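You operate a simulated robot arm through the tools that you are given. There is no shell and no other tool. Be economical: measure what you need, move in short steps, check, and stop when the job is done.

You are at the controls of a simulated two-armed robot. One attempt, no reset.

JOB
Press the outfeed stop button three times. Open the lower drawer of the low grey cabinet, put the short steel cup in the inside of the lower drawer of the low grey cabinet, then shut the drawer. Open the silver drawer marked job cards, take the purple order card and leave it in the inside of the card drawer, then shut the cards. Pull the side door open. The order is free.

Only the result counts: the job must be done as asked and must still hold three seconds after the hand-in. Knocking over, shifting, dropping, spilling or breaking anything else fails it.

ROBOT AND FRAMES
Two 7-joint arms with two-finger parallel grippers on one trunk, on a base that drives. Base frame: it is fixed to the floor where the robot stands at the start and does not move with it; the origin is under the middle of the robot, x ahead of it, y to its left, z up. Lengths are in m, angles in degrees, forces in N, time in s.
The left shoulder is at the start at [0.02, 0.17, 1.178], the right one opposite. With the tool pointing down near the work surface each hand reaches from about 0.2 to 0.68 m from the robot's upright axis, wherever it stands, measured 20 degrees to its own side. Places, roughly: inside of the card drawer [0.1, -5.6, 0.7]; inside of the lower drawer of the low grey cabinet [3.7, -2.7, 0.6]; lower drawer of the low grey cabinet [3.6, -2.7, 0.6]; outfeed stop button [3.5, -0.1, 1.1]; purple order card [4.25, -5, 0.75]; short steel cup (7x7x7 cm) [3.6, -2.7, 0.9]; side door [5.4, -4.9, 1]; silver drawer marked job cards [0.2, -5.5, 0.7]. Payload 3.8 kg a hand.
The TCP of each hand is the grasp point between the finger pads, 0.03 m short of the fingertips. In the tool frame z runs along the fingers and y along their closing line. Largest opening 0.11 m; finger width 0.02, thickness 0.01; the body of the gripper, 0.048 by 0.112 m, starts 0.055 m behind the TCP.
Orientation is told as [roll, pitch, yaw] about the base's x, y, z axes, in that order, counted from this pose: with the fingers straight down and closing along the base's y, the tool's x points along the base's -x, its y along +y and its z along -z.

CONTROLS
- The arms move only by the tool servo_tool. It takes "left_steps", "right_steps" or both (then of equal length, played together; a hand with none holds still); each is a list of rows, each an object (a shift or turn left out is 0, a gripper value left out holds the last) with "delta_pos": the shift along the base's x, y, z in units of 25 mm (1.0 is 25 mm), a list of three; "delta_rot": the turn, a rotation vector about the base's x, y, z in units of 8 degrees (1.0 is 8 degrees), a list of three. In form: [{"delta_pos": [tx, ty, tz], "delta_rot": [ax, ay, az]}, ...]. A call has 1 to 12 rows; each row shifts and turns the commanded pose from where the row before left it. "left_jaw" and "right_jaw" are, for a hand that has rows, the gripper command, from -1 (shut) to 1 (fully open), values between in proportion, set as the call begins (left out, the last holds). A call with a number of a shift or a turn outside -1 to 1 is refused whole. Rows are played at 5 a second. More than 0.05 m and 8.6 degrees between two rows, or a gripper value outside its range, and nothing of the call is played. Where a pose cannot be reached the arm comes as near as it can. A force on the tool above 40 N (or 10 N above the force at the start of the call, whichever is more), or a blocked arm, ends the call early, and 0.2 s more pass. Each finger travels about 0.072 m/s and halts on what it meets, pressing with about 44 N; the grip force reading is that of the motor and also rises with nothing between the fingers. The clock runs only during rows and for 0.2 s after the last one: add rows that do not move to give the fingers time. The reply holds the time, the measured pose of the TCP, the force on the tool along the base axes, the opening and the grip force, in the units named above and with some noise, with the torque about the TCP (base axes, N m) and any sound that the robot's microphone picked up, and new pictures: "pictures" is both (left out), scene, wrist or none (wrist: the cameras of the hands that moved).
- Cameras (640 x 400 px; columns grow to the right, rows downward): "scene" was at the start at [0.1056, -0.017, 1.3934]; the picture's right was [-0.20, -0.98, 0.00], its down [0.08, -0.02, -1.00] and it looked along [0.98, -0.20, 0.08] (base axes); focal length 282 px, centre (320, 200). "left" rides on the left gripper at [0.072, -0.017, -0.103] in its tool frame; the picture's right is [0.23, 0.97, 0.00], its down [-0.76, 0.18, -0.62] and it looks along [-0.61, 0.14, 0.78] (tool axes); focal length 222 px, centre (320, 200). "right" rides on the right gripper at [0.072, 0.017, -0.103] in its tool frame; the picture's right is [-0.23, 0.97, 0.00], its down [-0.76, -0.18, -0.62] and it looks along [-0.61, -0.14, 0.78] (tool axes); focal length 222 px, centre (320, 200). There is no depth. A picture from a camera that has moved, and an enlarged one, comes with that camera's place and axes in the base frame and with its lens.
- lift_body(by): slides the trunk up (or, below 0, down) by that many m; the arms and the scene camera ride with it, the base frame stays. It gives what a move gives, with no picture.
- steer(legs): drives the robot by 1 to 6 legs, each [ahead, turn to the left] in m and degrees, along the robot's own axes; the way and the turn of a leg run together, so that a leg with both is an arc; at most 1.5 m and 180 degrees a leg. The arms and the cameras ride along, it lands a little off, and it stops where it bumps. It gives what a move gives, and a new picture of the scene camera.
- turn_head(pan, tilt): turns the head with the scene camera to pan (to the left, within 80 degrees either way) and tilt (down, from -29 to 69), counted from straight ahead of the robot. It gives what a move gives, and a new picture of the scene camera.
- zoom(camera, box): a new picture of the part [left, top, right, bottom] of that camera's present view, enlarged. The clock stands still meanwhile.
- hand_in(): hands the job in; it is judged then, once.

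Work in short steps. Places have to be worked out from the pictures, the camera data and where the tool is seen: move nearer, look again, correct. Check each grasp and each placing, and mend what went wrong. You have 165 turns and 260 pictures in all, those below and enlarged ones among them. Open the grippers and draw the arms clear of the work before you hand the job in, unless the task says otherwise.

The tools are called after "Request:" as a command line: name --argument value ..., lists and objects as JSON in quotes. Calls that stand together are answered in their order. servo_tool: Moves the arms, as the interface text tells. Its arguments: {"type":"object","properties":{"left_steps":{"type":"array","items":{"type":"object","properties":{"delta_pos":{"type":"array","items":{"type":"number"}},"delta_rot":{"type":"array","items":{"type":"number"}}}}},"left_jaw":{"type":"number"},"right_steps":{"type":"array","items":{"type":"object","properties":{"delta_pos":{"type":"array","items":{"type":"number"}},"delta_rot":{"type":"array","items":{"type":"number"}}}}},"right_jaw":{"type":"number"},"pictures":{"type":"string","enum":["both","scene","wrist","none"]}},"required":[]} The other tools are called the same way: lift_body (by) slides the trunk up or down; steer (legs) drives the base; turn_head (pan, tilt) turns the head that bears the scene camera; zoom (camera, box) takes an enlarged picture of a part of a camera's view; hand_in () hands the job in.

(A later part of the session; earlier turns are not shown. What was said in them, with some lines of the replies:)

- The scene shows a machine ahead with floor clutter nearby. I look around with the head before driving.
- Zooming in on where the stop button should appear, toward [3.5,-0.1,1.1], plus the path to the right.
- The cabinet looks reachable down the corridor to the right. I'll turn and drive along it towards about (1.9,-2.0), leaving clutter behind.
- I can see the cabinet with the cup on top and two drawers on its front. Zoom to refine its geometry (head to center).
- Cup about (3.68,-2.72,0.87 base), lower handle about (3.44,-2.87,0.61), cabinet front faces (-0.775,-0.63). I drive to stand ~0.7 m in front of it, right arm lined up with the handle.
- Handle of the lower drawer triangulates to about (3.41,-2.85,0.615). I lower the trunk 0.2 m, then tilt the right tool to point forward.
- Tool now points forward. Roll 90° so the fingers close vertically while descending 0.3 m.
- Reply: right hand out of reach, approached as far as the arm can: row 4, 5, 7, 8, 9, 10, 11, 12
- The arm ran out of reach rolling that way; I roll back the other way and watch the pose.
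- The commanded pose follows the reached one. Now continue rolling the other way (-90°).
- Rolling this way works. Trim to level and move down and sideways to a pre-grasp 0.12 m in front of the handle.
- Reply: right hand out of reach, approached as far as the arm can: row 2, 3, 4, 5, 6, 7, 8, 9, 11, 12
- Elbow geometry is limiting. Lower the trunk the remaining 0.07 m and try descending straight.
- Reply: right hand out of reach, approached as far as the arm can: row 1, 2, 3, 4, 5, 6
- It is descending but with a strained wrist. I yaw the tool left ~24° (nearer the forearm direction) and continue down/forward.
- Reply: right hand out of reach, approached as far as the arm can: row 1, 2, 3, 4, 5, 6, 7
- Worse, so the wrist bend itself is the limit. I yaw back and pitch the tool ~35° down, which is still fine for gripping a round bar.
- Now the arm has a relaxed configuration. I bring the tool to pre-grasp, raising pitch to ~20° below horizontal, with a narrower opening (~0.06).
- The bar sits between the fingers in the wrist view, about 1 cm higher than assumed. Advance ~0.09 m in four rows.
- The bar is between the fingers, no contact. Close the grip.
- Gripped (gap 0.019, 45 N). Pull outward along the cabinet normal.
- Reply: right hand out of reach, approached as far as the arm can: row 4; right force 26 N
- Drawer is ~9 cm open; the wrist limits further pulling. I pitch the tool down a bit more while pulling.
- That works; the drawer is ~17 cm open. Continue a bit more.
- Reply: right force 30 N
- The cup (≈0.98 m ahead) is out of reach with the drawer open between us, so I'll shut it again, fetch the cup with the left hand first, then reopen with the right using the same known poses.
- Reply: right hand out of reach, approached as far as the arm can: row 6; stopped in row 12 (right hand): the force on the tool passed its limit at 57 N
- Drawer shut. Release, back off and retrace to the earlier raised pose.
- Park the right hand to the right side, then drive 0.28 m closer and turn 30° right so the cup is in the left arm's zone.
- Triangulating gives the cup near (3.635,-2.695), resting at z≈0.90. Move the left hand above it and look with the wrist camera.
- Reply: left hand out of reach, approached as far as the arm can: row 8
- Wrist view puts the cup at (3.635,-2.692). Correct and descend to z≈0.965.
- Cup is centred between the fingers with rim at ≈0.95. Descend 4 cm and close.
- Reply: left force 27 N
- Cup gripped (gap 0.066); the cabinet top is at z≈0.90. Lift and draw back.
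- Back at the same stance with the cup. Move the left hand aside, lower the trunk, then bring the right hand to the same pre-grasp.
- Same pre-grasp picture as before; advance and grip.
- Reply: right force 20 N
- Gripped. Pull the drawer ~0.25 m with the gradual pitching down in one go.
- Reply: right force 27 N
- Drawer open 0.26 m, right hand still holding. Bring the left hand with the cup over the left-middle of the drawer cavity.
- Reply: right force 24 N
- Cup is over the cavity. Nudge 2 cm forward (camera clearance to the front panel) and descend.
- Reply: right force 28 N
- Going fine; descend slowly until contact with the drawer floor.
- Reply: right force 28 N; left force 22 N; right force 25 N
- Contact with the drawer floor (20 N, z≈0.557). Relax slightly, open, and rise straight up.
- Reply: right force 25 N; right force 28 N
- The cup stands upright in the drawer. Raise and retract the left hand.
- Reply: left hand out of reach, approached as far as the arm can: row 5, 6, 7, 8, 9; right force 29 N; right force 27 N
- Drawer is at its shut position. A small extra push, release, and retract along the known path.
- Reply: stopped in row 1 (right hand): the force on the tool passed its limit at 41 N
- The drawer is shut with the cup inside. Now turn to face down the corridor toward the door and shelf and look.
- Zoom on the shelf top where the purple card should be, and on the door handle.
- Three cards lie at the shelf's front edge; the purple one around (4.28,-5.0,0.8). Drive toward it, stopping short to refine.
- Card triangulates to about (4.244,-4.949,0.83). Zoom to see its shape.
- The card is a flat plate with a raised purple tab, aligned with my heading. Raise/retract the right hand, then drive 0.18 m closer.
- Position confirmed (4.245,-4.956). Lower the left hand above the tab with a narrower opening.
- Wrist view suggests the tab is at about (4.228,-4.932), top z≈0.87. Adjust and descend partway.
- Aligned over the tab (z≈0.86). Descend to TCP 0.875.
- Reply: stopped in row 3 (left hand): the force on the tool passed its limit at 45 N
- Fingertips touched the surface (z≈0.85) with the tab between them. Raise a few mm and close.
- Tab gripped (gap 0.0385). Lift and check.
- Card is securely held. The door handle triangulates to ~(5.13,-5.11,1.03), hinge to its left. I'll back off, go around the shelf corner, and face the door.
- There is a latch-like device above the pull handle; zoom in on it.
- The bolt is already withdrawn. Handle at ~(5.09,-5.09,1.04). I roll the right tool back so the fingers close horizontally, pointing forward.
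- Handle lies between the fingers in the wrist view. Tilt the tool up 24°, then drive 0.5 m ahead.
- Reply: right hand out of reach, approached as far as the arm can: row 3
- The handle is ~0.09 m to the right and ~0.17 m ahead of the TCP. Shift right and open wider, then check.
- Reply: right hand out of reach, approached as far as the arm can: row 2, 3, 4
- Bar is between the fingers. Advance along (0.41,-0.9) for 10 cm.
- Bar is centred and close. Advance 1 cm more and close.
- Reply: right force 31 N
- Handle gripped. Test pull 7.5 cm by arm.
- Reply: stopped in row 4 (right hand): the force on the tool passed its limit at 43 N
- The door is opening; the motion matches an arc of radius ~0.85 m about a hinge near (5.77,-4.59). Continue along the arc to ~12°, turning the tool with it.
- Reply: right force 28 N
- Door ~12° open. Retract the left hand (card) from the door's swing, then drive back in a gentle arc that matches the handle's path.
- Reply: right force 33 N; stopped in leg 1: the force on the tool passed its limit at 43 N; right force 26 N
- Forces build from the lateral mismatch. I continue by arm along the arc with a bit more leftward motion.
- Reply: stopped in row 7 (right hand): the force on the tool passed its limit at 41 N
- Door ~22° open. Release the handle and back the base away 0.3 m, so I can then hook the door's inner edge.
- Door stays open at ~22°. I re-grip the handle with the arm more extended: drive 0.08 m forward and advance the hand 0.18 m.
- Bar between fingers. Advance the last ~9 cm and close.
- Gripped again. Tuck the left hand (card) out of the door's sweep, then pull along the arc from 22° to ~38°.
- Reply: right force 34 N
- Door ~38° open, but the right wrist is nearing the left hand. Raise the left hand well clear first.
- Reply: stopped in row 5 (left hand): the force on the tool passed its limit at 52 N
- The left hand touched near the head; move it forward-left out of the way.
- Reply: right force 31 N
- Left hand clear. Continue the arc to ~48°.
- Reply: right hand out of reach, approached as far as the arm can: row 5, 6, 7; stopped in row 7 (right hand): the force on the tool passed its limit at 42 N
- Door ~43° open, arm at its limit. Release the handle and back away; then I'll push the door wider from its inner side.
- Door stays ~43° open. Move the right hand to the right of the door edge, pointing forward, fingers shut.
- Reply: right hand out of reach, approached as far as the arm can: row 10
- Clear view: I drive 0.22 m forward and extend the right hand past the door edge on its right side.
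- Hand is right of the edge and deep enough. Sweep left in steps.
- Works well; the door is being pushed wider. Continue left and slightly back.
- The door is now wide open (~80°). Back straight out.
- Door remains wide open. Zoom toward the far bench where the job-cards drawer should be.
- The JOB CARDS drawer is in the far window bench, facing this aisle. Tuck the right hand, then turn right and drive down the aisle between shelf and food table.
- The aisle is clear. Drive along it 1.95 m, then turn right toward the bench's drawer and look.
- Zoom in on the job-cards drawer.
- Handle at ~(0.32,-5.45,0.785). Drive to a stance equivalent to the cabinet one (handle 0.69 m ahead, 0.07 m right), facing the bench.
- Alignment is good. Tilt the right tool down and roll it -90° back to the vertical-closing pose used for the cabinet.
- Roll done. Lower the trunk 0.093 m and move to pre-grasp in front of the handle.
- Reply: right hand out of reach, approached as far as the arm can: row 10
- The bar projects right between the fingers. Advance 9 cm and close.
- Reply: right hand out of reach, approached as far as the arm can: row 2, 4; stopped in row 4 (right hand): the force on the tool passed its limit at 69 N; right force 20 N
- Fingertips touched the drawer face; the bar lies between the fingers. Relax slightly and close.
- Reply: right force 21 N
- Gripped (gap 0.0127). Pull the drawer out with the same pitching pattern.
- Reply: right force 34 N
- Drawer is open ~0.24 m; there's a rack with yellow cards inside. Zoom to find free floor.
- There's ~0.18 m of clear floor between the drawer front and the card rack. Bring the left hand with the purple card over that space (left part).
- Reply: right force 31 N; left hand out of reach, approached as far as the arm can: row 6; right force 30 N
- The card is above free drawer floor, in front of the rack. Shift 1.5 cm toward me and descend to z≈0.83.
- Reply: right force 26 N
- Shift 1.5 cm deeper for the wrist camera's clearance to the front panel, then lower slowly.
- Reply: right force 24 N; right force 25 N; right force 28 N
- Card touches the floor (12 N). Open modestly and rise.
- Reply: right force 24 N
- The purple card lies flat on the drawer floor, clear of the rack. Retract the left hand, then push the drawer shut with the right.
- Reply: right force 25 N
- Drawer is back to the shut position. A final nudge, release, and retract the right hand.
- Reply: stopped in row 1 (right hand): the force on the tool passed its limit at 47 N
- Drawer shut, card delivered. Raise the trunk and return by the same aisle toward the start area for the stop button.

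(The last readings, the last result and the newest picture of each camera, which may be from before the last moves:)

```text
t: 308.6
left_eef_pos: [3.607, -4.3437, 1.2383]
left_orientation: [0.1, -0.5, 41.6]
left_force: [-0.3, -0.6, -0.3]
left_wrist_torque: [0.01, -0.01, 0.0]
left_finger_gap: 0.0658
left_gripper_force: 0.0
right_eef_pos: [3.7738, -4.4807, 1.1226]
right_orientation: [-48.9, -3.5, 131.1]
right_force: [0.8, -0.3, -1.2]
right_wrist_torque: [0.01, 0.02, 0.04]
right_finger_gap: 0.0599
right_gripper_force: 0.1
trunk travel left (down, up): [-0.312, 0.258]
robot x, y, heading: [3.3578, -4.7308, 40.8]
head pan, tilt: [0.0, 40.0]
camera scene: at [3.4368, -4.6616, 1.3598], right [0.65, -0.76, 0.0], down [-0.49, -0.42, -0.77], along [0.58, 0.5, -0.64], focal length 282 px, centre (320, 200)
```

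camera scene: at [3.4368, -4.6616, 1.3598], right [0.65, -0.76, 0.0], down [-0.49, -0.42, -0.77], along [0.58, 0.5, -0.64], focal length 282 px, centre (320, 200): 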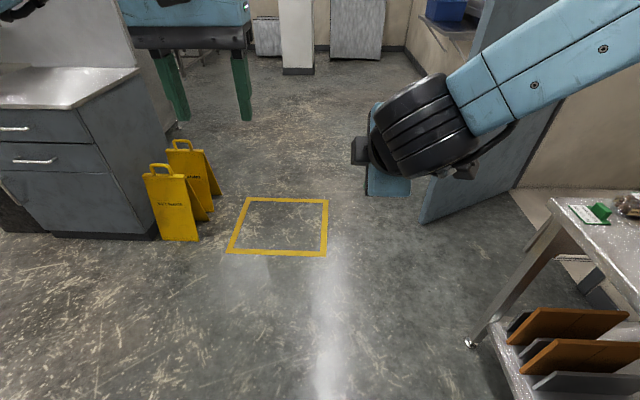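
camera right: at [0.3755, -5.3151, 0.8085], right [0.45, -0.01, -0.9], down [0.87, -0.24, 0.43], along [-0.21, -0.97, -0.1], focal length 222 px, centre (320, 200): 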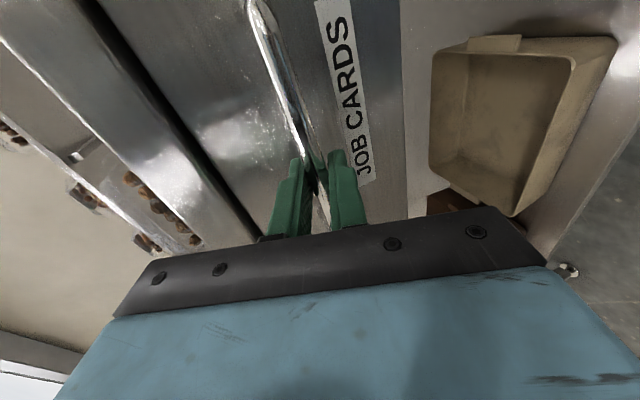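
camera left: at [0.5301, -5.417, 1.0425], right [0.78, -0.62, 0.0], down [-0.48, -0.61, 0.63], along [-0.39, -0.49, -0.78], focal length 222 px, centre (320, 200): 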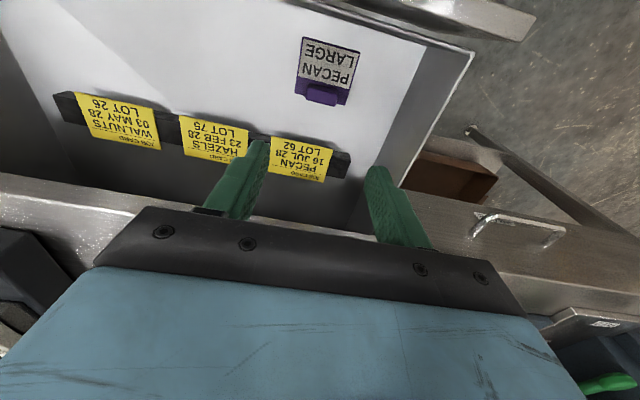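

Door is still open. Beyond the cabinet there's open space; look there for the far side of the machine.

Request:
turn_head --pan 10 --tilt 5

```text
t: 309.6
left_eef_pos: [3.6071, -4.3431, 1.237]
left_orientation: [0.1, -0.6, 41.6]
left_force: [-0.1, 0.3, 0.0]
left_wrist_torque: [0.0, -0.02, -0.01]
left_finger_gap: 0.0659
left_gripper_force: 0.1
right_eef_pos: [3.7751, -4.4809, 1.1215]
right_orientation: [-49.0, -3.6, 131.1]
right_force: [0.5, 0.1, 0.6]
right_wrist_torque: [0.02, 0.01, 0.01]
right_finger_gap: 0.06
right_gripper_force: 0.1
trunk travel left (down, up): [-0.312, 0.258]
robot x, y, heading: [3.3599, -4.7303, 40.8]
head pan, tilt: [10.0, 5.0]
camera scene: at [3.4301, -4.6462, 1.4155], right [0.78, -0.63, 0.0], down [-0.06, -0.07, -1.0], along [0.63, 0.77, -0.09], focal length 282 px, centre (320, 200)
```

scene: 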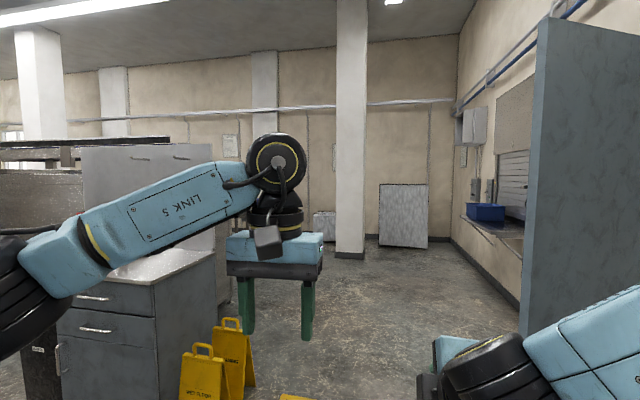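

There is clear floor behind the machine; I go past the cabinet between the sign and the open door to view the machine's far side.

Request:
steer --legs '[[0, 11], [1.34, 0], [0, -12.3], [1.3, 0]]'

Request:
turn_head --pan 75 --tilt 10

```text
t: 324.0
left_eef_pos: [5.494, -2.5108, 1.237]
left_orientation: [0.1, -0.5, 38.9]
left_force: [-1.0, -0.3, 0.4]
left_wrist_torque: [0.02, 0.05, 0.01]
left_finger_gap: 0.066
left_gripper_force: 0.1
right_eef_pos: [5.6539, -2.6554, 1.1225]
right_orientation: [-49.0, -3.4, 128.5]
right_force: [1.1, 0.8, -0.4]
right_wrist_torque: [-0.02, 0.0, 0.01]
right_finger_gap: 0.0599
right_gripper_force: 0.0
trunk travel left (down, up): [-0.312, 0.258]
robot x, y, heading: [5.2269, -2.8874, 38.2]
head pan, tilt: [10.0, 5.0]
camera scene: at [5.302, -2.8047, 1.4156], right [0.74, -0.67, 0.0], down [-0.06, -0.07, -1.0], along [0.66, 0.74, -0.09], focal length 282 px, centre (320, 200)
```

scene: 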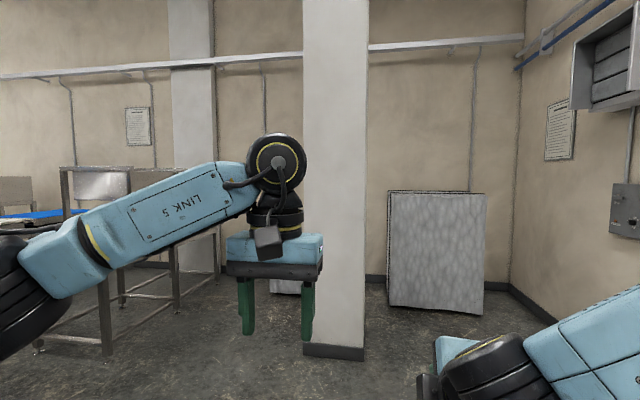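

```text
t: 325.3
left_eef_pos: [5.4938, -2.5117, 1.2375]
left_orientation: [0.1, -0.6, 38.9]
left_force: [-0.1, 0.1, 0.9]
left_wrist_torque: [-0.06, -0.01, -0.02]
left_finger_gap: 0.0662
left_gripper_force: 0.0
right_eef_pos: [5.6534, -2.6554, 1.1229]
right_orientation: [-49.1, -3.5, 128.6]
right_force: [-0.7, 0.0, -0.8]
right_wrist_torque: [0.04, 0.03, 0.02]
right_finger_gap: 0.0601
right_gripper_force: 0.1
trunk travel left (down, up): [-0.312, 0.258]
robot x, y, heading: [5.2266, -2.8883, 38.3]
head pan, tilt: [75.0, 10.0]
camera scene: at [5.2041, -2.7878, 1.4075], right [0.92, 0.39, 0.0], down [0.07, -0.16, -0.98], along [-0.39, 0.91, -0.17], focal length 282 px, centre (320, 200)
```

scene: 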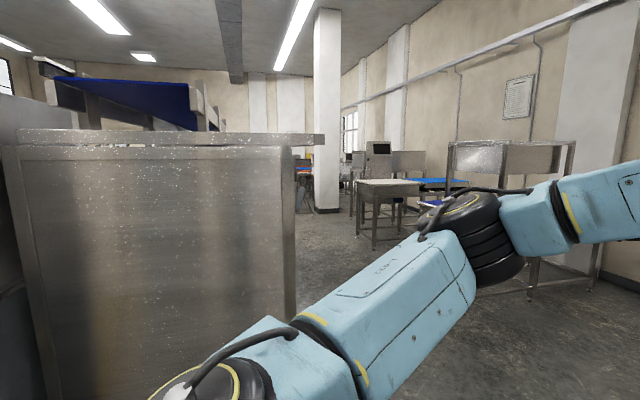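

The machine's back face lies around l≈2.6 with an aisle beside it. Drive around: forward 1.15 m, turn left, and advance 1.9 m.

Request:
steer --legs '[[1.15, 0], [0, 91.2], [1.4, 0], [0.5, 0]]'

Request:
turn_head --pan 35 --tilt 15

```text
t: 344.1
left_eef_pos: [4.5342, -0.482, 1.2371]
left_orientation: [0.2, -0.6, 130.7]
left_force: [0.1, -0.2, -0.8]
left_wrist_torque: [-0.02, -0.01, -0.04]
left_finger_gap: 0.0658
left_gripper_force: 0.1
right_eef_pos: [4.6743, -0.3173, 1.1216]
right_orientation: [-48.9, -3.6, -139.8]
right_force: [0.5, -0.6, 0.2]
right_wrist_torque: [0.01, -0.01, 0.03]
right_finger_gap: 0.0598
right_gripper_force: 0.1
trunk travel left (down, up): [-0.312, 0.258]
robot x, y, heading: [4.9156, -0.7374, 129.9]
head pan, tilt: [75.0, 10.0]
camera scene: at [4.817, -0.7609, 1.4075], right [-0.42, 0.91, 0.0], down [0.16, 0.07, -0.98], along [-0.89, -0.41, -0.17], focal length 282 px, centre (320, 200)
```

scene: 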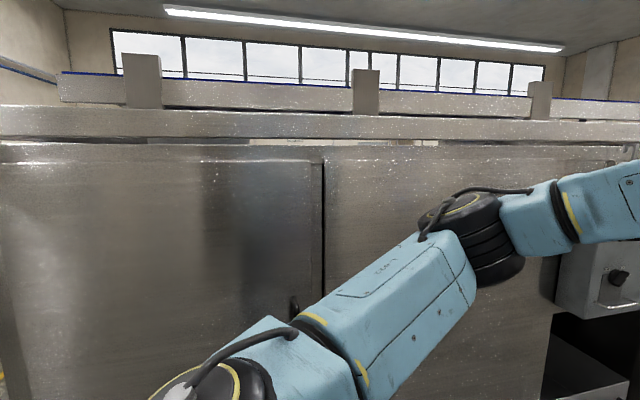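

```text
t: 345.2
left_eef_pos: [4.5343, -0.4828, 1.2386]
left_orientation: [0.2, -0.5, 130.6]
left_force: [-1.0, -0.2, 0.2]
left_wrist_torque: [-0.01, 0.02, 0.02]
left_finger_gap: 0.0662
left_gripper_force: 0.1
right_eef_pos: [4.6714, -0.3176, 1.1224]
right_orientation: [-49.1, -3.4, -139.7]
right_force: [-1.0, 0.3, -0.5]
right_wrist_torque: [-0.01, -0.02, -0.04]
right_finger_gap: 0.0599
right_gripper_force: 0.0
trunk travel left (down, up): [-0.312, 0.258]
robot x, y, heading: [4.9188, -0.7419, 129.6]
head pan, tilt: [35.0, 15.0]
camera scene: at [4.8115, -0.6979, 1.3994], right [0.26, 0.97, 0.0], down [0.25, -0.07, -0.97], along [-0.93, 0.25, -0.26], focal length 282 px, centre (320, 200)
```

scene: 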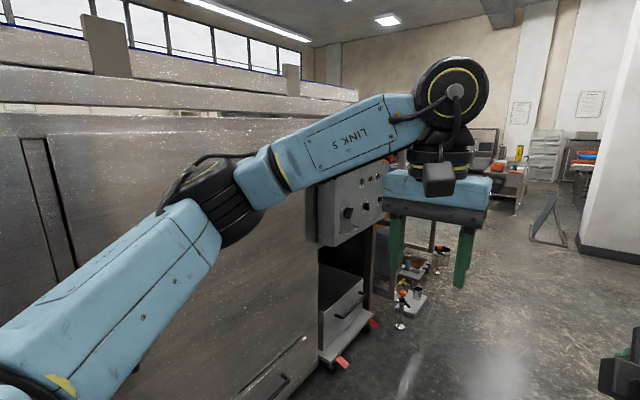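

A control box with buttons is on the back face. Zoom on it.

Request:
zoom --camera "scene" --box '[300, 150, 420, 225]'

```text
5.33 times, centred on (360, 188) of scene
camera zoom: at [4.8115, -0.6979, 1.3994], right [0.26, 0.97, 0.0], down [0.25, -0.07, -0.97], along [-0.93, 0.25, -0.26], focal length 1504 px, centre (107, 267)
```

zoom: 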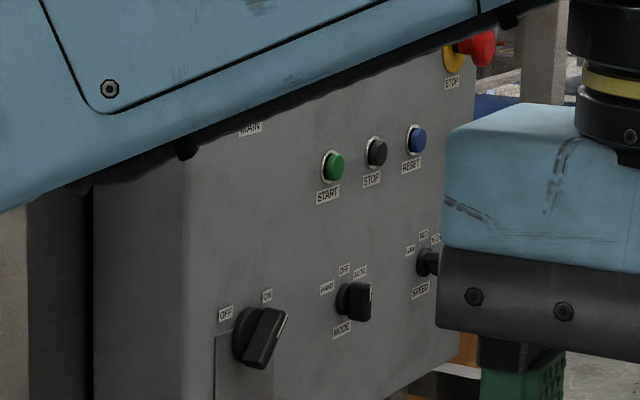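

The panel shows START/STOP/RESET and an E-stop; I must read labels face-on. Drive alongside and turn to face the panel.

Request:
steer --legs '[[0, -6], [1.25, 0], [0, 95.9]]'

Request:
turn_head --pan 0 --tilt 20

```text
t: 356.1
left_eef_pos: [3.9598, -0.069, 1.2377]
left_orientation: [0.1, -0.5, -139.8]
left_force: [-0.1, -0.3, -0.7]
left_wrist_torque: [-0.01, 0.03, -0.03]
left_finger_gap: 0.0662
left_gripper_force: 0.1
right_eef_pos: [3.7978, 0.071, 1.1226]
right_orientation: [-49.0, -3.6, -50.3]
right_force: [0.7, -0.7, 0.0]
right_wrist_torque: [0.01, -0.02, -0.01]
right_finger_gap: 0.0598
right_gripper_force: 0.0
trunk travel left (down, up): [-0.312, 0.258]
robot x, y, heading: [4.2194, 0.3092, -140.4]
head pan, tilt: [35.0, 15.0]
camera scene: at [4.177, 0.2089, 1.3994], right [-0.96, 0.27, 0.0], down [0.07, 0.25, -0.97], along [-0.26, -0.93, -0.26], focal length 282 px, centre (320, 200)
```

scene: 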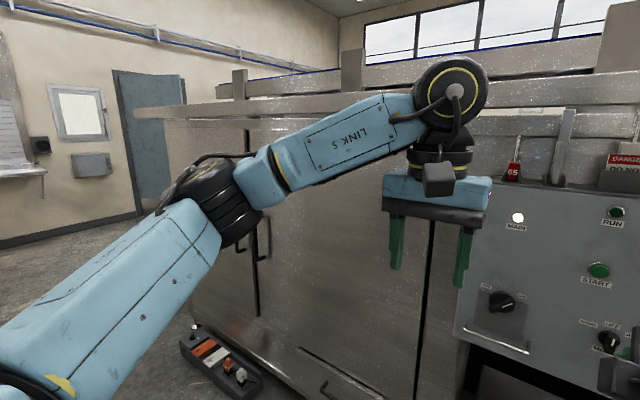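

```text
t: 357.2
left_eef_pos: [3.9609, -0.068, 1.2386]
left_orientation: [0.1, -0.6, -139.9]
left_force: [1.5, -0.7, 0.1]
left_wrist_torque: [-0.01, 0.0, 0.02]
left_finger_gap: 0.0661
left_gripper_force: 0.2
right_eef_pos: [3.7958, 0.073, 1.1231]
right_orientation: [-49.0, -3.5, -50.2]
right_force: [-0.1, -0.9, 0.3]
right_wrist_torque: [-0.02, -0.03, 0.01]
right_finger_gap: 0.06
right_gripper_force: 0.0
trunk travel left (down, up): [-0.312, 0.258]
robot x, y, heading: [4.2182, 0.3135, -140.5]
head pan, tilt: [0.0, 20.0]
camera scene: at [4.1301, 0.2398, 1.3912], right [-0.64, 0.77, 0.0], down [0.26, 0.22, -0.94], along [-0.73, -0.6, -0.34], focal length 282 px, centre (320, 200)
```

scene: 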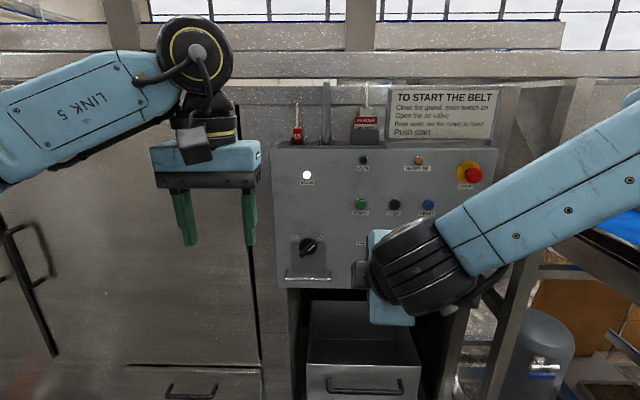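

Request:
zoom --camera "scene" --box '[270, 80, 510, 230]'

Request:
turn_head --pan -60 --tilt 15

```text
2.67 times, centred on (390, 155) of scene
camera zoom: at [4.1301, 0.2398, 1.3912], right [-0.64, 0.77, 0.0], down [0.26, 0.22, -0.94], along [-0.73, -0.6, -0.34], focal length 752 px, centre (133, 320)
```

zoom: 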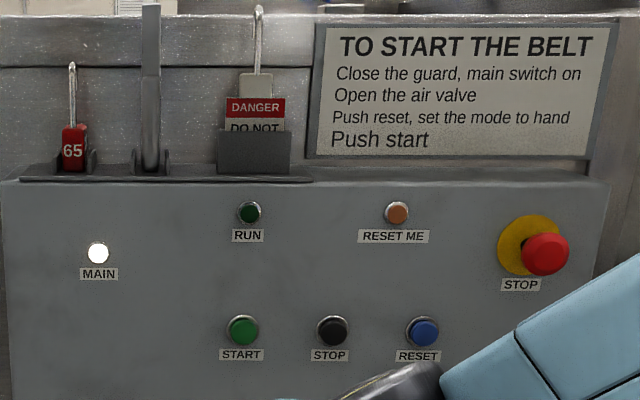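

```text
t: 358.5
left_eef_pos: [3.9593, -0.0693, 1.2383]
left_orientation: [0.1, -0.5, -139.9]
left_force: [-0.1, 0.1, 0.4]
left_wrist_torque: [0.01, -0.05, 0.02]
left_finger_gap: 0.0662
left_gripper_force: 0.1
right_eef_pos: [3.7965, 0.0717, 1.1223]
right_orientation: [-49.0, -3.5, -50.2]
right_force: [0.3, 0.2, 0.2]
right_wrist_torque: [0.0, -0.01, -0.01]
right_finger_gap: 0.0603
right_gripper_force: 0.0
trunk travel left (down, up): [-0.312, 0.258]
robot x, y, heading: [4.2185, 0.3099, -140.6]
head pan, tilt: [-60.0, 15.0]
camera scene: at [4.1145, 0.3318, 1.3994], right [0.35, 0.94, 0.0], down [0.24, -0.09, -0.97], along [-0.9, 0.34, -0.26], focal length 282 px, centre (320, 200)
```

scene: 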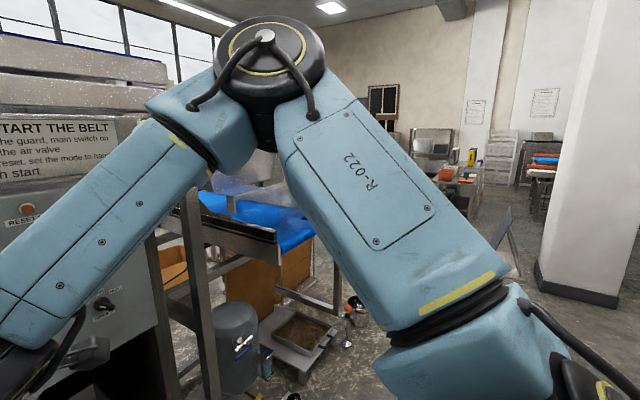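

The black STOP button triangulates to (3.459,-0.054,1.123), matching the given spot (the red E-stop is at ~(3.35,0.10,1.21)). I raise the trunk 0.185 m, turn 9° right and drive 0.14 m closer.

Request:
lift_body --by 0.185

Request:
steer --legs '[[0, -9], [0.14, 0]]'

Request:
turn_head --pan 0 --tilt 35

```text
t: 360.5
left_eef_pos: [3.9608, -0.0701, 1.4217]
left_orientation: [0.1, -0.6, -140.0]
left_force: [-0.3, 0.2, -0.1]
left_wrist_torque: [-0.01, 0.01, -0.02]
left_finger_gap: 0.0661
left_gripper_force: 0.1
right_eef_pos: [3.7964, 0.0722, 1.3077]
right_orientation: [-49.0, -3.4, -50.3]
right_force: [-0.2, 0.6, 0.0]
right_wrist_torque: [-0.01, 0.01, 0.02]
right_finger_gap: 0.0598
right_gripper_force: 0.1
trunk travel left (down, up): [-0.497, 0.073]
robot x, y, heading: [4.2193, 0.316, -140.6]
head pan, tilt: [-60.0, 15.0]
```

```text
t: 362.5
left_eef_pos: [3.78, -0.0942, 1.4215]
left_orientation: [0.1, -0.6, -149.2]
left_force: [0.1, 0.6, 0.1]
left_wrist_torque: [0.02, -0.01, -0.01]
left_finger_gap: 0.0659
left_gripper_force: 0.0
right_eef_pos: [3.6403, 0.0703, 1.3077]
right_orientation: [-49.0, -3.5, -59.4]
right_force: [-0.4, 0.3, 0.0]
right_wrist_torque: [0.01, 0.04, -0.02]
right_finger_gap: 0.0603
right_gripper_force: 0.1
trunk travel left (down, up): [-0.497, 0.073]
robot x, y, heading: [4.0958, 0.2402, -149.9]
head pan, tilt: [-60.0, 15.0]
camera scene: at [3.9954, 0.2758, 1.5844], right [0.5, 0.87, 0.0], down [0.22, -0.13, -0.97], along [-0.84, 0.48, -0.26], focal length 282 px, centre (320, 200)
```

scene: 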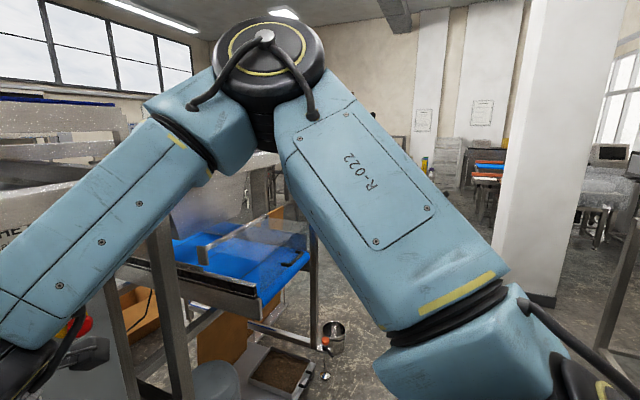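

```text
t: 363.8
left_eef_pos: [3.7784, -0.0956, 1.4228]
left_orientation: [0.1, -0.6, -149.1]
left_force: [0.6, -0.2, 0.7]
left_wrist_torque: [-0.05, 0.01, 0.04]
left_finger_gap: 0.066
left_gripper_force: 0.1
right_eef_pos: [3.6394, 0.0697, 1.3068]
right_orientation: [-49.1, -3.5, -59.5]
right_force: [-0.3, -1.0, 0.8]
right_wrist_torque: [-0.01, -0.04, 0.04]
right_finger_gap: 0.0601
right_gripper_force: 0.1
trunk travel left (down, up): [-0.497, 0.073]
robot x, y, heading: [4.0955, 0.2384, -149.9]
head pan, tilt: [0.0, 35.0]
camera scene: at [4.0001, 0.185, 1.5524], right [-0.5, 0.86, 0.0], down [0.5, 0.29, -0.82], along [-0.71, -0.41, -0.57], focal length 282 px, centre (320, 200)
```

scene: 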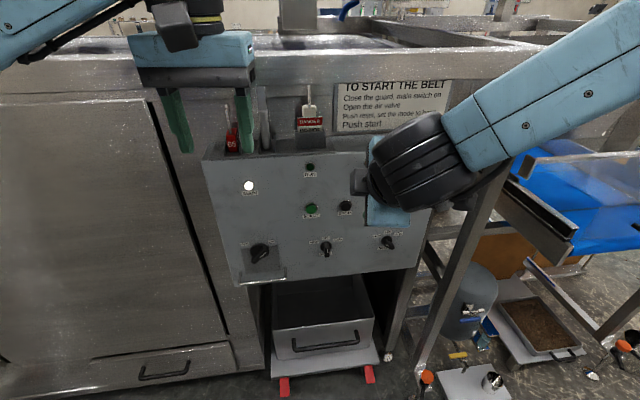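

The STOP button re-confirms at (3.459,-0.053,1.122). Close the right fingers and bring the tip ~5 cm in front of it.

Request:
servo_tool --right_steps '[{"delta_pos": [-0.6, -0.4, -1]}, {"delta_pos": [-0.6, -0.4, -1]}, {"delta_pos": [-0.6, -0.4, -1]}, {"delta_pos": [-0.65, -0.44, -1]}, {"delta_pos": [-0.65, -0.44, -1], "delta_rot": [-0.43, 0.75, 0]}, {"delta_pos": [-0.7, -0.5, -1], "delta_rot": [-0.43, 0.75, 0]}, {"delta_pos": [-0.7, -0.5, -1], "delta_rot": [-0.43, 0.75, 0]}]' --right_jaw -1

```text
t: 365.4
left_eef_pos: [3.7817, -0.0971, 1.4226]
left_orientation: [0.0, -0.6, -149.0]
left_force: [0.8, -0.9, 0.4]
left_wrist_torque: [0.02, -0.02, 0.01]
left_finger_gap: 0.0661
left_gripper_force: 0.1
right_eef_pos: [3.5342, -0.0179, 1.1399]
right_orientation: [-69.6, -2.7, -58.6]
right_force: [-0.3, 0.3, -0.4]
right_wrist_torque: [0.04, 0.01, -0.05]
right_finger_gap: 0.0
right_gripper_force: 38.0
right hand out of reach, approached as far as the arm can: row 7
trunk travel left (down, up): [-0.497, 0.073]
robot x, y, heading: [4.0957, 0.2389, -149.9]
head pan, tilt: [0.0, 35.0]
camera scene: at [4.0014, 0.182, 1.5524], right [-0.5, 0.86, 0.0], down [0.49, 0.29, -0.82], along [-0.71, -0.41, -0.57], focal length 282 px, centre (320, 200)
camera right: at [3.5832, 0.0986, 1.1563], right [0.43, -0.05, -0.9], down [0.83, -0.36, 0.42], along [-0.35, -0.93, -0.11], focal length 222 px, centre (320, 200)
```

scene: 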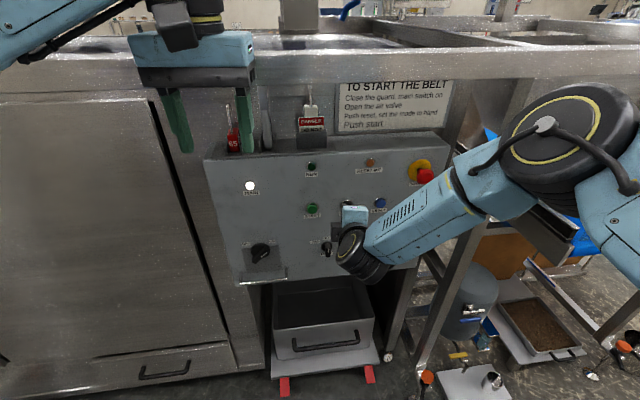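
right: 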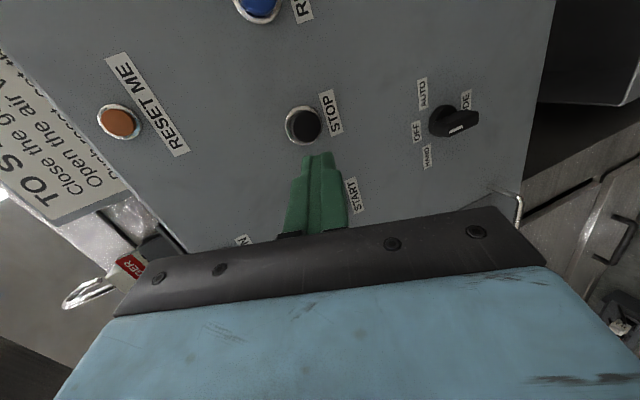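

STOP confirmed in the wrist view at the same place. Align the tip with it, to about 1.5 cm away.

Request:
servo_tool --right_steps '[{"delta_pos": [-0.8, -0.24, -0.15]}, {"delta_pos": [-0.8, -0.24, -0.15]}]' --pictures "wrist"

```text
t: 366.0
left_eef_pos: [3.7788, -0.0946, 1.4223]
left_orientation: [0.1, -0.6, -149.1]
left_force: [-0.1, -0.3, -0.5]
left_wrist_torque: [-0.03, 0.02, -0.02]
left_finger_gap: 0.0661
left_gripper_force: 0.1
right_eef_pos: [3.4914, -0.0319, 1.1346]
right_orientation: [-69.4, -2.8, -58.6]
right_force: [0.5, -0.1, 0.5]
right_wrist_torque: [0.01, -0.02, 0.02]
right_finger_gap: 0.0
right_gripper_force: 37.9
right hand out of reach, approached as far as the arm can: row 1
trunk travel left (down, up): [-0.497, 0.073]
robot x, y, heading: [4.0951, 0.2388, -149.6]
head pan, tilt: [0.0, 35.0]
camera right: at [3.5425, 0.0843, 1.1514], right [0.43, -0.05, -0.9], down [0.83, -0.36, 0.42], along [-0.35, -0.93, -0.11], focal length 222 px, centre (320, 200)
```

right: 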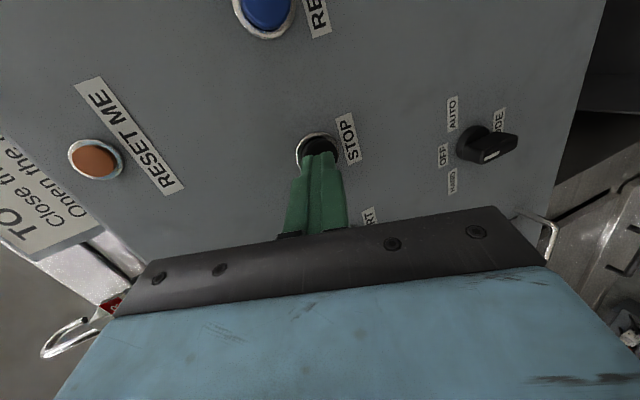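

Tip is right at the button. First press: small steps along the panel normal.

Request:
servo_tool --right_steps '[{"delta_pos": [-0.155, -0.127, 0]}, {"delta_pos": [-0.155, -0.127, 0]}, {"delta_pos": [-0.155, -0.127, 0]}]' --pictures "wrist"

```text
t: 366.8
left_eef_pos: [3.7826, -0.0925, 1.4243]
left_orientation: [0.2, -0.6, -149.2]
left_force: [0.3, -0.1, 0.1]
left_wrist_torque: [-0.02, 0.0, 0.0]
left_finger_gap: 0.0659
left_gripper_force: 0.1
right_eef_pos: [3.4823, -0.0388, 1.1341]
right_orientation: [-69.7, -3.0, -58.3]
right_force: [14.3, 13.9, 2.9]
right_wrist_torque: [-0.03, 0.06, -0.01]
right_finger_gap: 0.0002
right_gripper_force: 37.2
trunk travel left (down, up): [-0.497, 0.073]
robot x, y, heading: [4.0966, 0.2373, -149.9]
head pan, tilt: [0.0, 35.0]
heard: click
camera right: at [3.5329, 0.0783, 1.1505], right [0.43, -0.06, -0.9], down [0.83, -0.35, 0.42], along [-0.34, -0.93, -0.11], focal length 222 px, centre (320, 200)
```

right: 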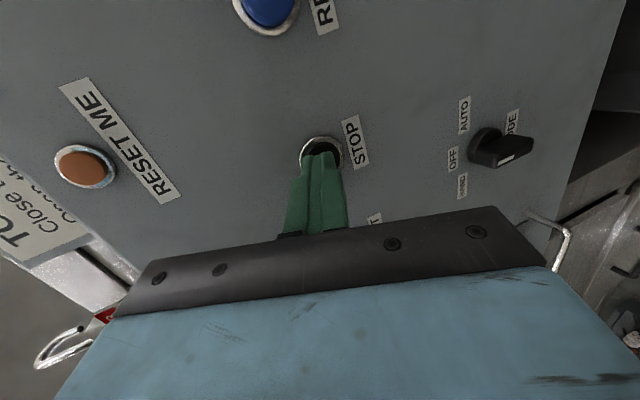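

A click: press 1. Back off 2 cm fully.

Request:
servo_tool --right_steps '[{"delta_pos": [0.3, 0.25, 0]}, {"delta_pos": [0.3, 0.25, 0]}, {}]' --pictures "wrist"

```text
t: 367.6
left_eef_pos: [3.7784, -0.0955, 1.4225]
left_orientation: [0.1, -0.6, -149.1]
left_force: [-0.2, 0.3, 0.1]
left_wrist_torque: [0.01, 0.0, 0.01]
left_finger_gap: 0.0658
left_gripper_force: 0.0
right_eef_pos: [3.4959, -0.0287, 1.1352]
right_orientation: [-69.4, -2.9, -58.7]
right_force: [-0.6, -0.4, 0.1]
right_wrist_torque: [0.0, 0.02, -0.02]
right_finger_gap: 0.0001
right_gripper_force: 37.8
trunk travel left (down, up): [-0.497, 0.073]
robot x, y, heading: [4.095, 0.2405, -149.7]
head pan, tilt: [0.0, 35.0]
camera right: at [3.5461, 0.0867, 1.1524], right [0.43, -0.05, -0.9], down [0.83, -0.36, 0.42], along [-0.35, -0.93, -0.11], focal length 222 px, centre (320, 200)
```

right: 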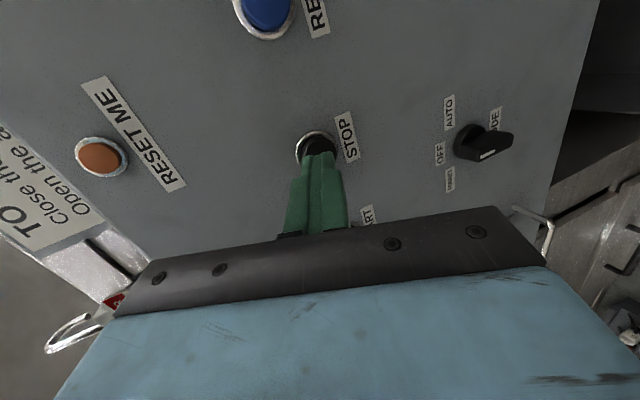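

Second press.

Request:
servo_tool --right_steps '[{"delta_pos": [-0.155, -0.127, 0]}, {"delta_pos": [-0.155, -0.127, 0]}, {"delta_pos": [-0.155, -0.127, 0]}, {"delta_pos": [-0.155, -0.127, 0]}]' --pictures "none"

Request:
servo_tool --right_steps '[{"delta_pos": [0.31, 0.254, 0]}, {"delta_pos": [0.31, 0.254, 0]}, {}]' --pictures "none"

```text
t: 368.6
left_eef_pos: [3.7828, -0.0912, 1.4255]
left_orientation: [0.2, -0.7, -149.0]
left_force: [-0.2, -0.4, -0.4]
left_wrist_torque: [-0.02, 0.06, 0.01]
left_finger_gap: 0.066
left_gripper_force: 0.1
right_eef_pos: [3.4821, -0.0392, 1.1342]
right_orientation: [-69.8, -3.1, -58.2]
right_force: [14.1, 13.8, 4.3]
right_wrist_torque: [-0.06, 0.08, -0.04]
right_finger_gap: 0.0
right_gripper_force: 37.8
trunk travel left (down, up): [-0.497, 0.073]
robot x, y, heading: [4.0966, 0.2395, -149.6]
head pan, tilt: [0.0, 35.0]
heard: click
```

```text
t: 369.4
left_eef_pos: [3.7783, -0.0953, 1.4232]
left_orientation: [0.2, -0.6, -149.0]
left_force: [-1.0, 0.0, 0.0]
left_wrist_torque: [-0.01, 0.01, 0.02]
left_finger_gap: 0.0662
left_gripper_force: 0.1
right_eef_pos: [3.4958, -0.0308, 1.1338]
right_orientation: [-69.6, -3.0, -58.5]
right_force: [-0.3, -0.8, 0.6]
right_wrist_torque: [0.03, 0.02, 0.0]
right_finger_gap: 0.0003
right_gripper_force: 37.7
trunk travel left (down, up): [-0.497, 0.073]
robot x, y, heading: [4.0921, 0.241, -149.7]
head pan, tilt: [0.0, 35.0]
```

Second click heard and released. Third press, then release and retreat.

Request:
servo_tool --right_steps '[{"delta_pos": [-0.155, -0.127, 0]}, {"delta_pos": [-0.155, -0.127, 0]}, {"delta_pos": [-0.155, -0.127, 0]}, {"delta_pos": [-0.155, -0.127, 0]}]' --pictures "none"

Request:
servo_tool --right_steps '[{"delta_pos": [0.31, 0.254, 0]}, {"delta_pos": [0.6, 0.5, 0]}, {"delta_pos": [0.75, 0.62, 0]}, {"delta_pos": [0.75, 0.62, 0]}]' --pictures "both"

```text
t: 370.4
left_eef_pos: [3.7831, -0.0926, 1.4243]
left_orientation: [0.2, -0.7, -149.1]
left_force: [0.9, 0.1, -0.5]
left_wrist_torque: [0.01, 0.01, -0.01]
left_finger_gap: 0.0661
left_gripper_force: 0.1
right_eef_pos: [3.4845, -0.0392, 1.1338]
right_orientation: [-69.6, -3.1, -58.3]
right_force: [15.1, 13.7, 3.0]
right_wrist_torque: [-0.03, 0.03, -0.03]
right_finger_gap: 0.0
right_gripper_force: 38.3
trunk travel left (down, up): [-0.497, 0.073]
robot x, y, heading: [4.0978, 0.2391, -149.8]
head pan, tilt: [0.0, 35.0]
heard: click
```

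```text
t: 371.4
left_eef_pos: [3.7801, -0.0959, 1.4229]
left_orientation: [0.1, -0.6, -149.2]
left_force: [-0.7, 0.0, -0.3]
left_wrist_torque: [0.0, 0.03, 0.02]
left_finger_gap: 0.0662
left_gripper_force: 0.0
right_eef_pos: [3.5472, -0.0047, 1.1437]
right_orientation: [-69.4, -2.8, -58.7]
right_force: [0.4, 0.3, -0.1]
right_wrist_torque: [0.05, 0.04, 0.0]
right_finger_gap: 0.0001
right_gripper_force: 37.3
right hand out of reach, approached as far as the arm can: row 2, 3, 4
trunk travel left (down, up): [-0.497, 0.073]
robot x, y, heading: [4.0969, 0.2427, -149.7]
head pan, tilt: [0.0, 35.0]
camera scene: at [4.0004, 0.1852, 1.5524], right [-0.5, 0.86, 0.0], down [0.5, 0.29, -0.82], along [-0.71, -0.41, -0.57], focal length 282 px, centre (320, 200)
camera right: at [3.5972, 0.1104, 1.1608], right [0.43, -0.06, -0.9], down [0.83, -0.36, 0.42], along [-0.35, -0.93, -0.11], focal length 222 px, centre (320, 200)
```

scene: 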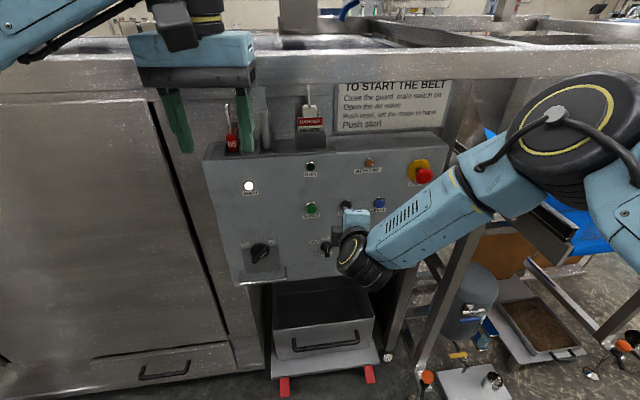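
right: 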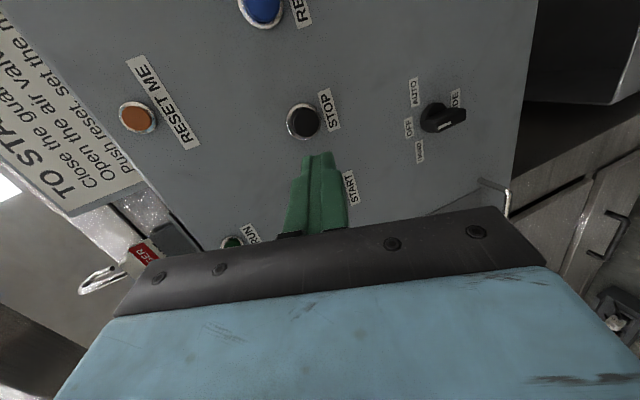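

Three clicks registered. Back the base away from the panel and open both grippers.

Request:
steer --legs '[[-0.22, 0]]'

Request:
servo_tool --right_steps '[{}, {}, {}, {}]' --left_steps '[{}, {}, {}, {}]' --right_jaw 1 --left_jaw 1 --pictures "none"

Request:
turn_head --pan 55 --tilt 10

```text
t: 373.1
left_eef_pos: [3.9665, 0.0134, 1.4226]
left_orientation: [0.1, -0.6, -148.8]
left_force: [0.2, -0.1, 0.1]
left_wrist_torque: [0.0, 0.01, 0.05]
left_finger_gap: 0.0661
left_gripper_force: 0.0
right_eef_pos: [3.7335, 0.1014, 1.1429]
right_orientation: [-69.6, -2.9, -58.5]
right_force: [0.0, 0.0, -0.3]
right_wrist_torque: [0.03, -0.02, 0.01]
right_finger_gap: 0.0
right_gripper_force: 37.9
trunk travel left (down, up): [-0.497, 0.073]
robot x, y, heading: [4.2791, 0.3491, -149.4]
head pan, tilt: [0.0, 35.0]
camera scene: at [4.1868, 0.2938, 1.5524], right [-0.51, 0.86, 0.0], down [0.49, 0.29, -0.82], along [-0.71, -0.42, -0.57], focal length 282 px, centre (320, 200)
```

scene: 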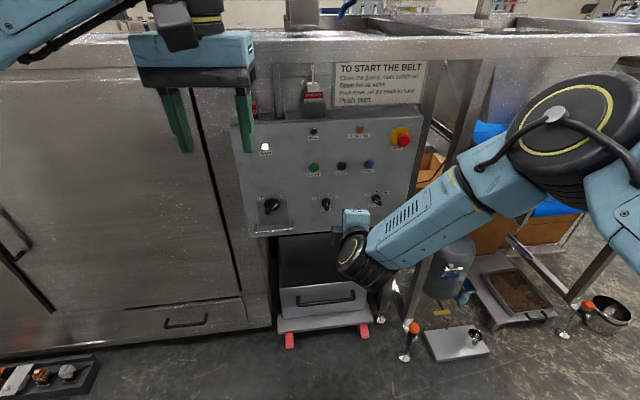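

```text
t: 374.1
left_eef_pos: [3.9667, 0.0116, 1.4241]
left_orientation: [0.1, -0.5, -148.8]
left_force: [0.0, 0.0, -0.2]
left_wrist_torque: [0.0, 0.04, -0.01]
left_finger_gap: 0.1101
left_gripper_force: 0.1
right_eef_pos: [3.734, 0.1016, 1.144]
right_orientation: [-69.4, -2.8, -58.5]
right_force: [0.0, 0.1, -0.3]
right_wrist_torque: [0.04, -0.04, 0.0]
right_finger_gap: 0.1099
right_gripper_force: 0.1
trunk travel left (down, up): [-0.497, 0.073]
robot x, y, heading: [4.2794, 0.35, -149.4]
head pan, tilt: [0.0, 35.0]
```

```text
t: 375.3
left_eef_pos: [3.9657, 0.0123, 1.4229]
left_orientation: [0.2, -0.5, -148.8]
left_force: [-0.6, 0.9, 0.2]
left_wrist_torque: [-0.01, 0.05, -0.03]
left_finger_gap: 0.11
left_gripper_force: 0.0
right_eef_pos: [3.7334, 0.1014, 1.1431]
right_orientation: [-69.5, -2.8, -58.5]
right_force: [0.4, -0.1, 0.4]
right_wrist_torque: [-0.02, -0.01, 0.01]
right_finger_gap: 0.1101
right_gripper_force: 0.0
trunk travel left (down, up): [-0.497, 0.073]
robot x, y, heading: [4.2804, 0.347, -149.5]
head pan, tilt: [55.0, 10.0]
camera scene: at [4.2552, 0.2457, 1.5925], right [-1.0, 0.08, 0.0], down [0.01, 0.17, -0.98], along [-0.08, -0.98, -0.17], focal length 282 px, centre (320, 200)
```

scene: 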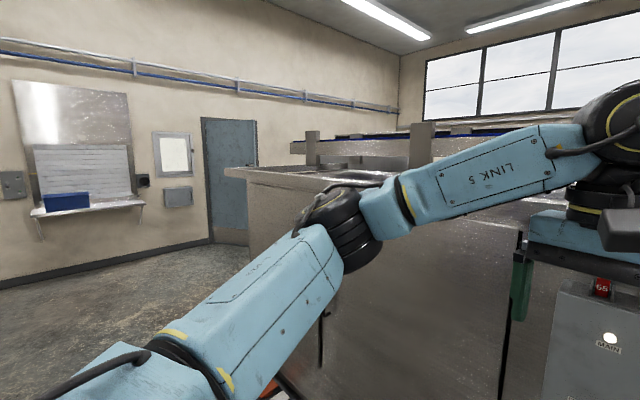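

Check the door's state from here.

Request:
zoom --camera "scene" --box '[150, 100, 310, 250]'

```text
2.67 times, centred on (230, 175) of scene
camera zoom: at [4.2552, 0.2457, 1.5925], right [-1.0, 0.08, 0.0], down [0.01, 0.17, -0.98], along [-0.08, -0.98, -0.17], focal length 752 px, centre (560, 267)
```

zoom: 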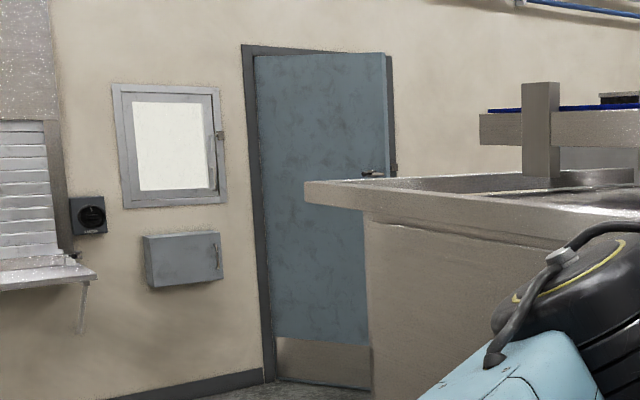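

All parts are done: the door stands open, both drawers are shut, three clicks were heard, and the grippers are open and clear. Handing in.

Request:
hand_in

```text
The job is handed in.
```

I handed the job in with every part done as far as I could see.

- **Stop button:** I pressed the black STOP button on the machine's back panel three times and heard three clicks. No button on that panel says "outfeed", so I chose this one because it sits at the position you gave.
- **Steel cup:** It stands upright in the lower drawer of the grey cabinet, and the drawer is shut.
- **Purple order card:** It lies flat in the job cards drawer, in front of the rack of yellow cards, and the drawer is shut.
- **Side door:** It is open to about 80 degrees.

Nothing else was seen to move or fall, and both grippers are open and clear of the work.
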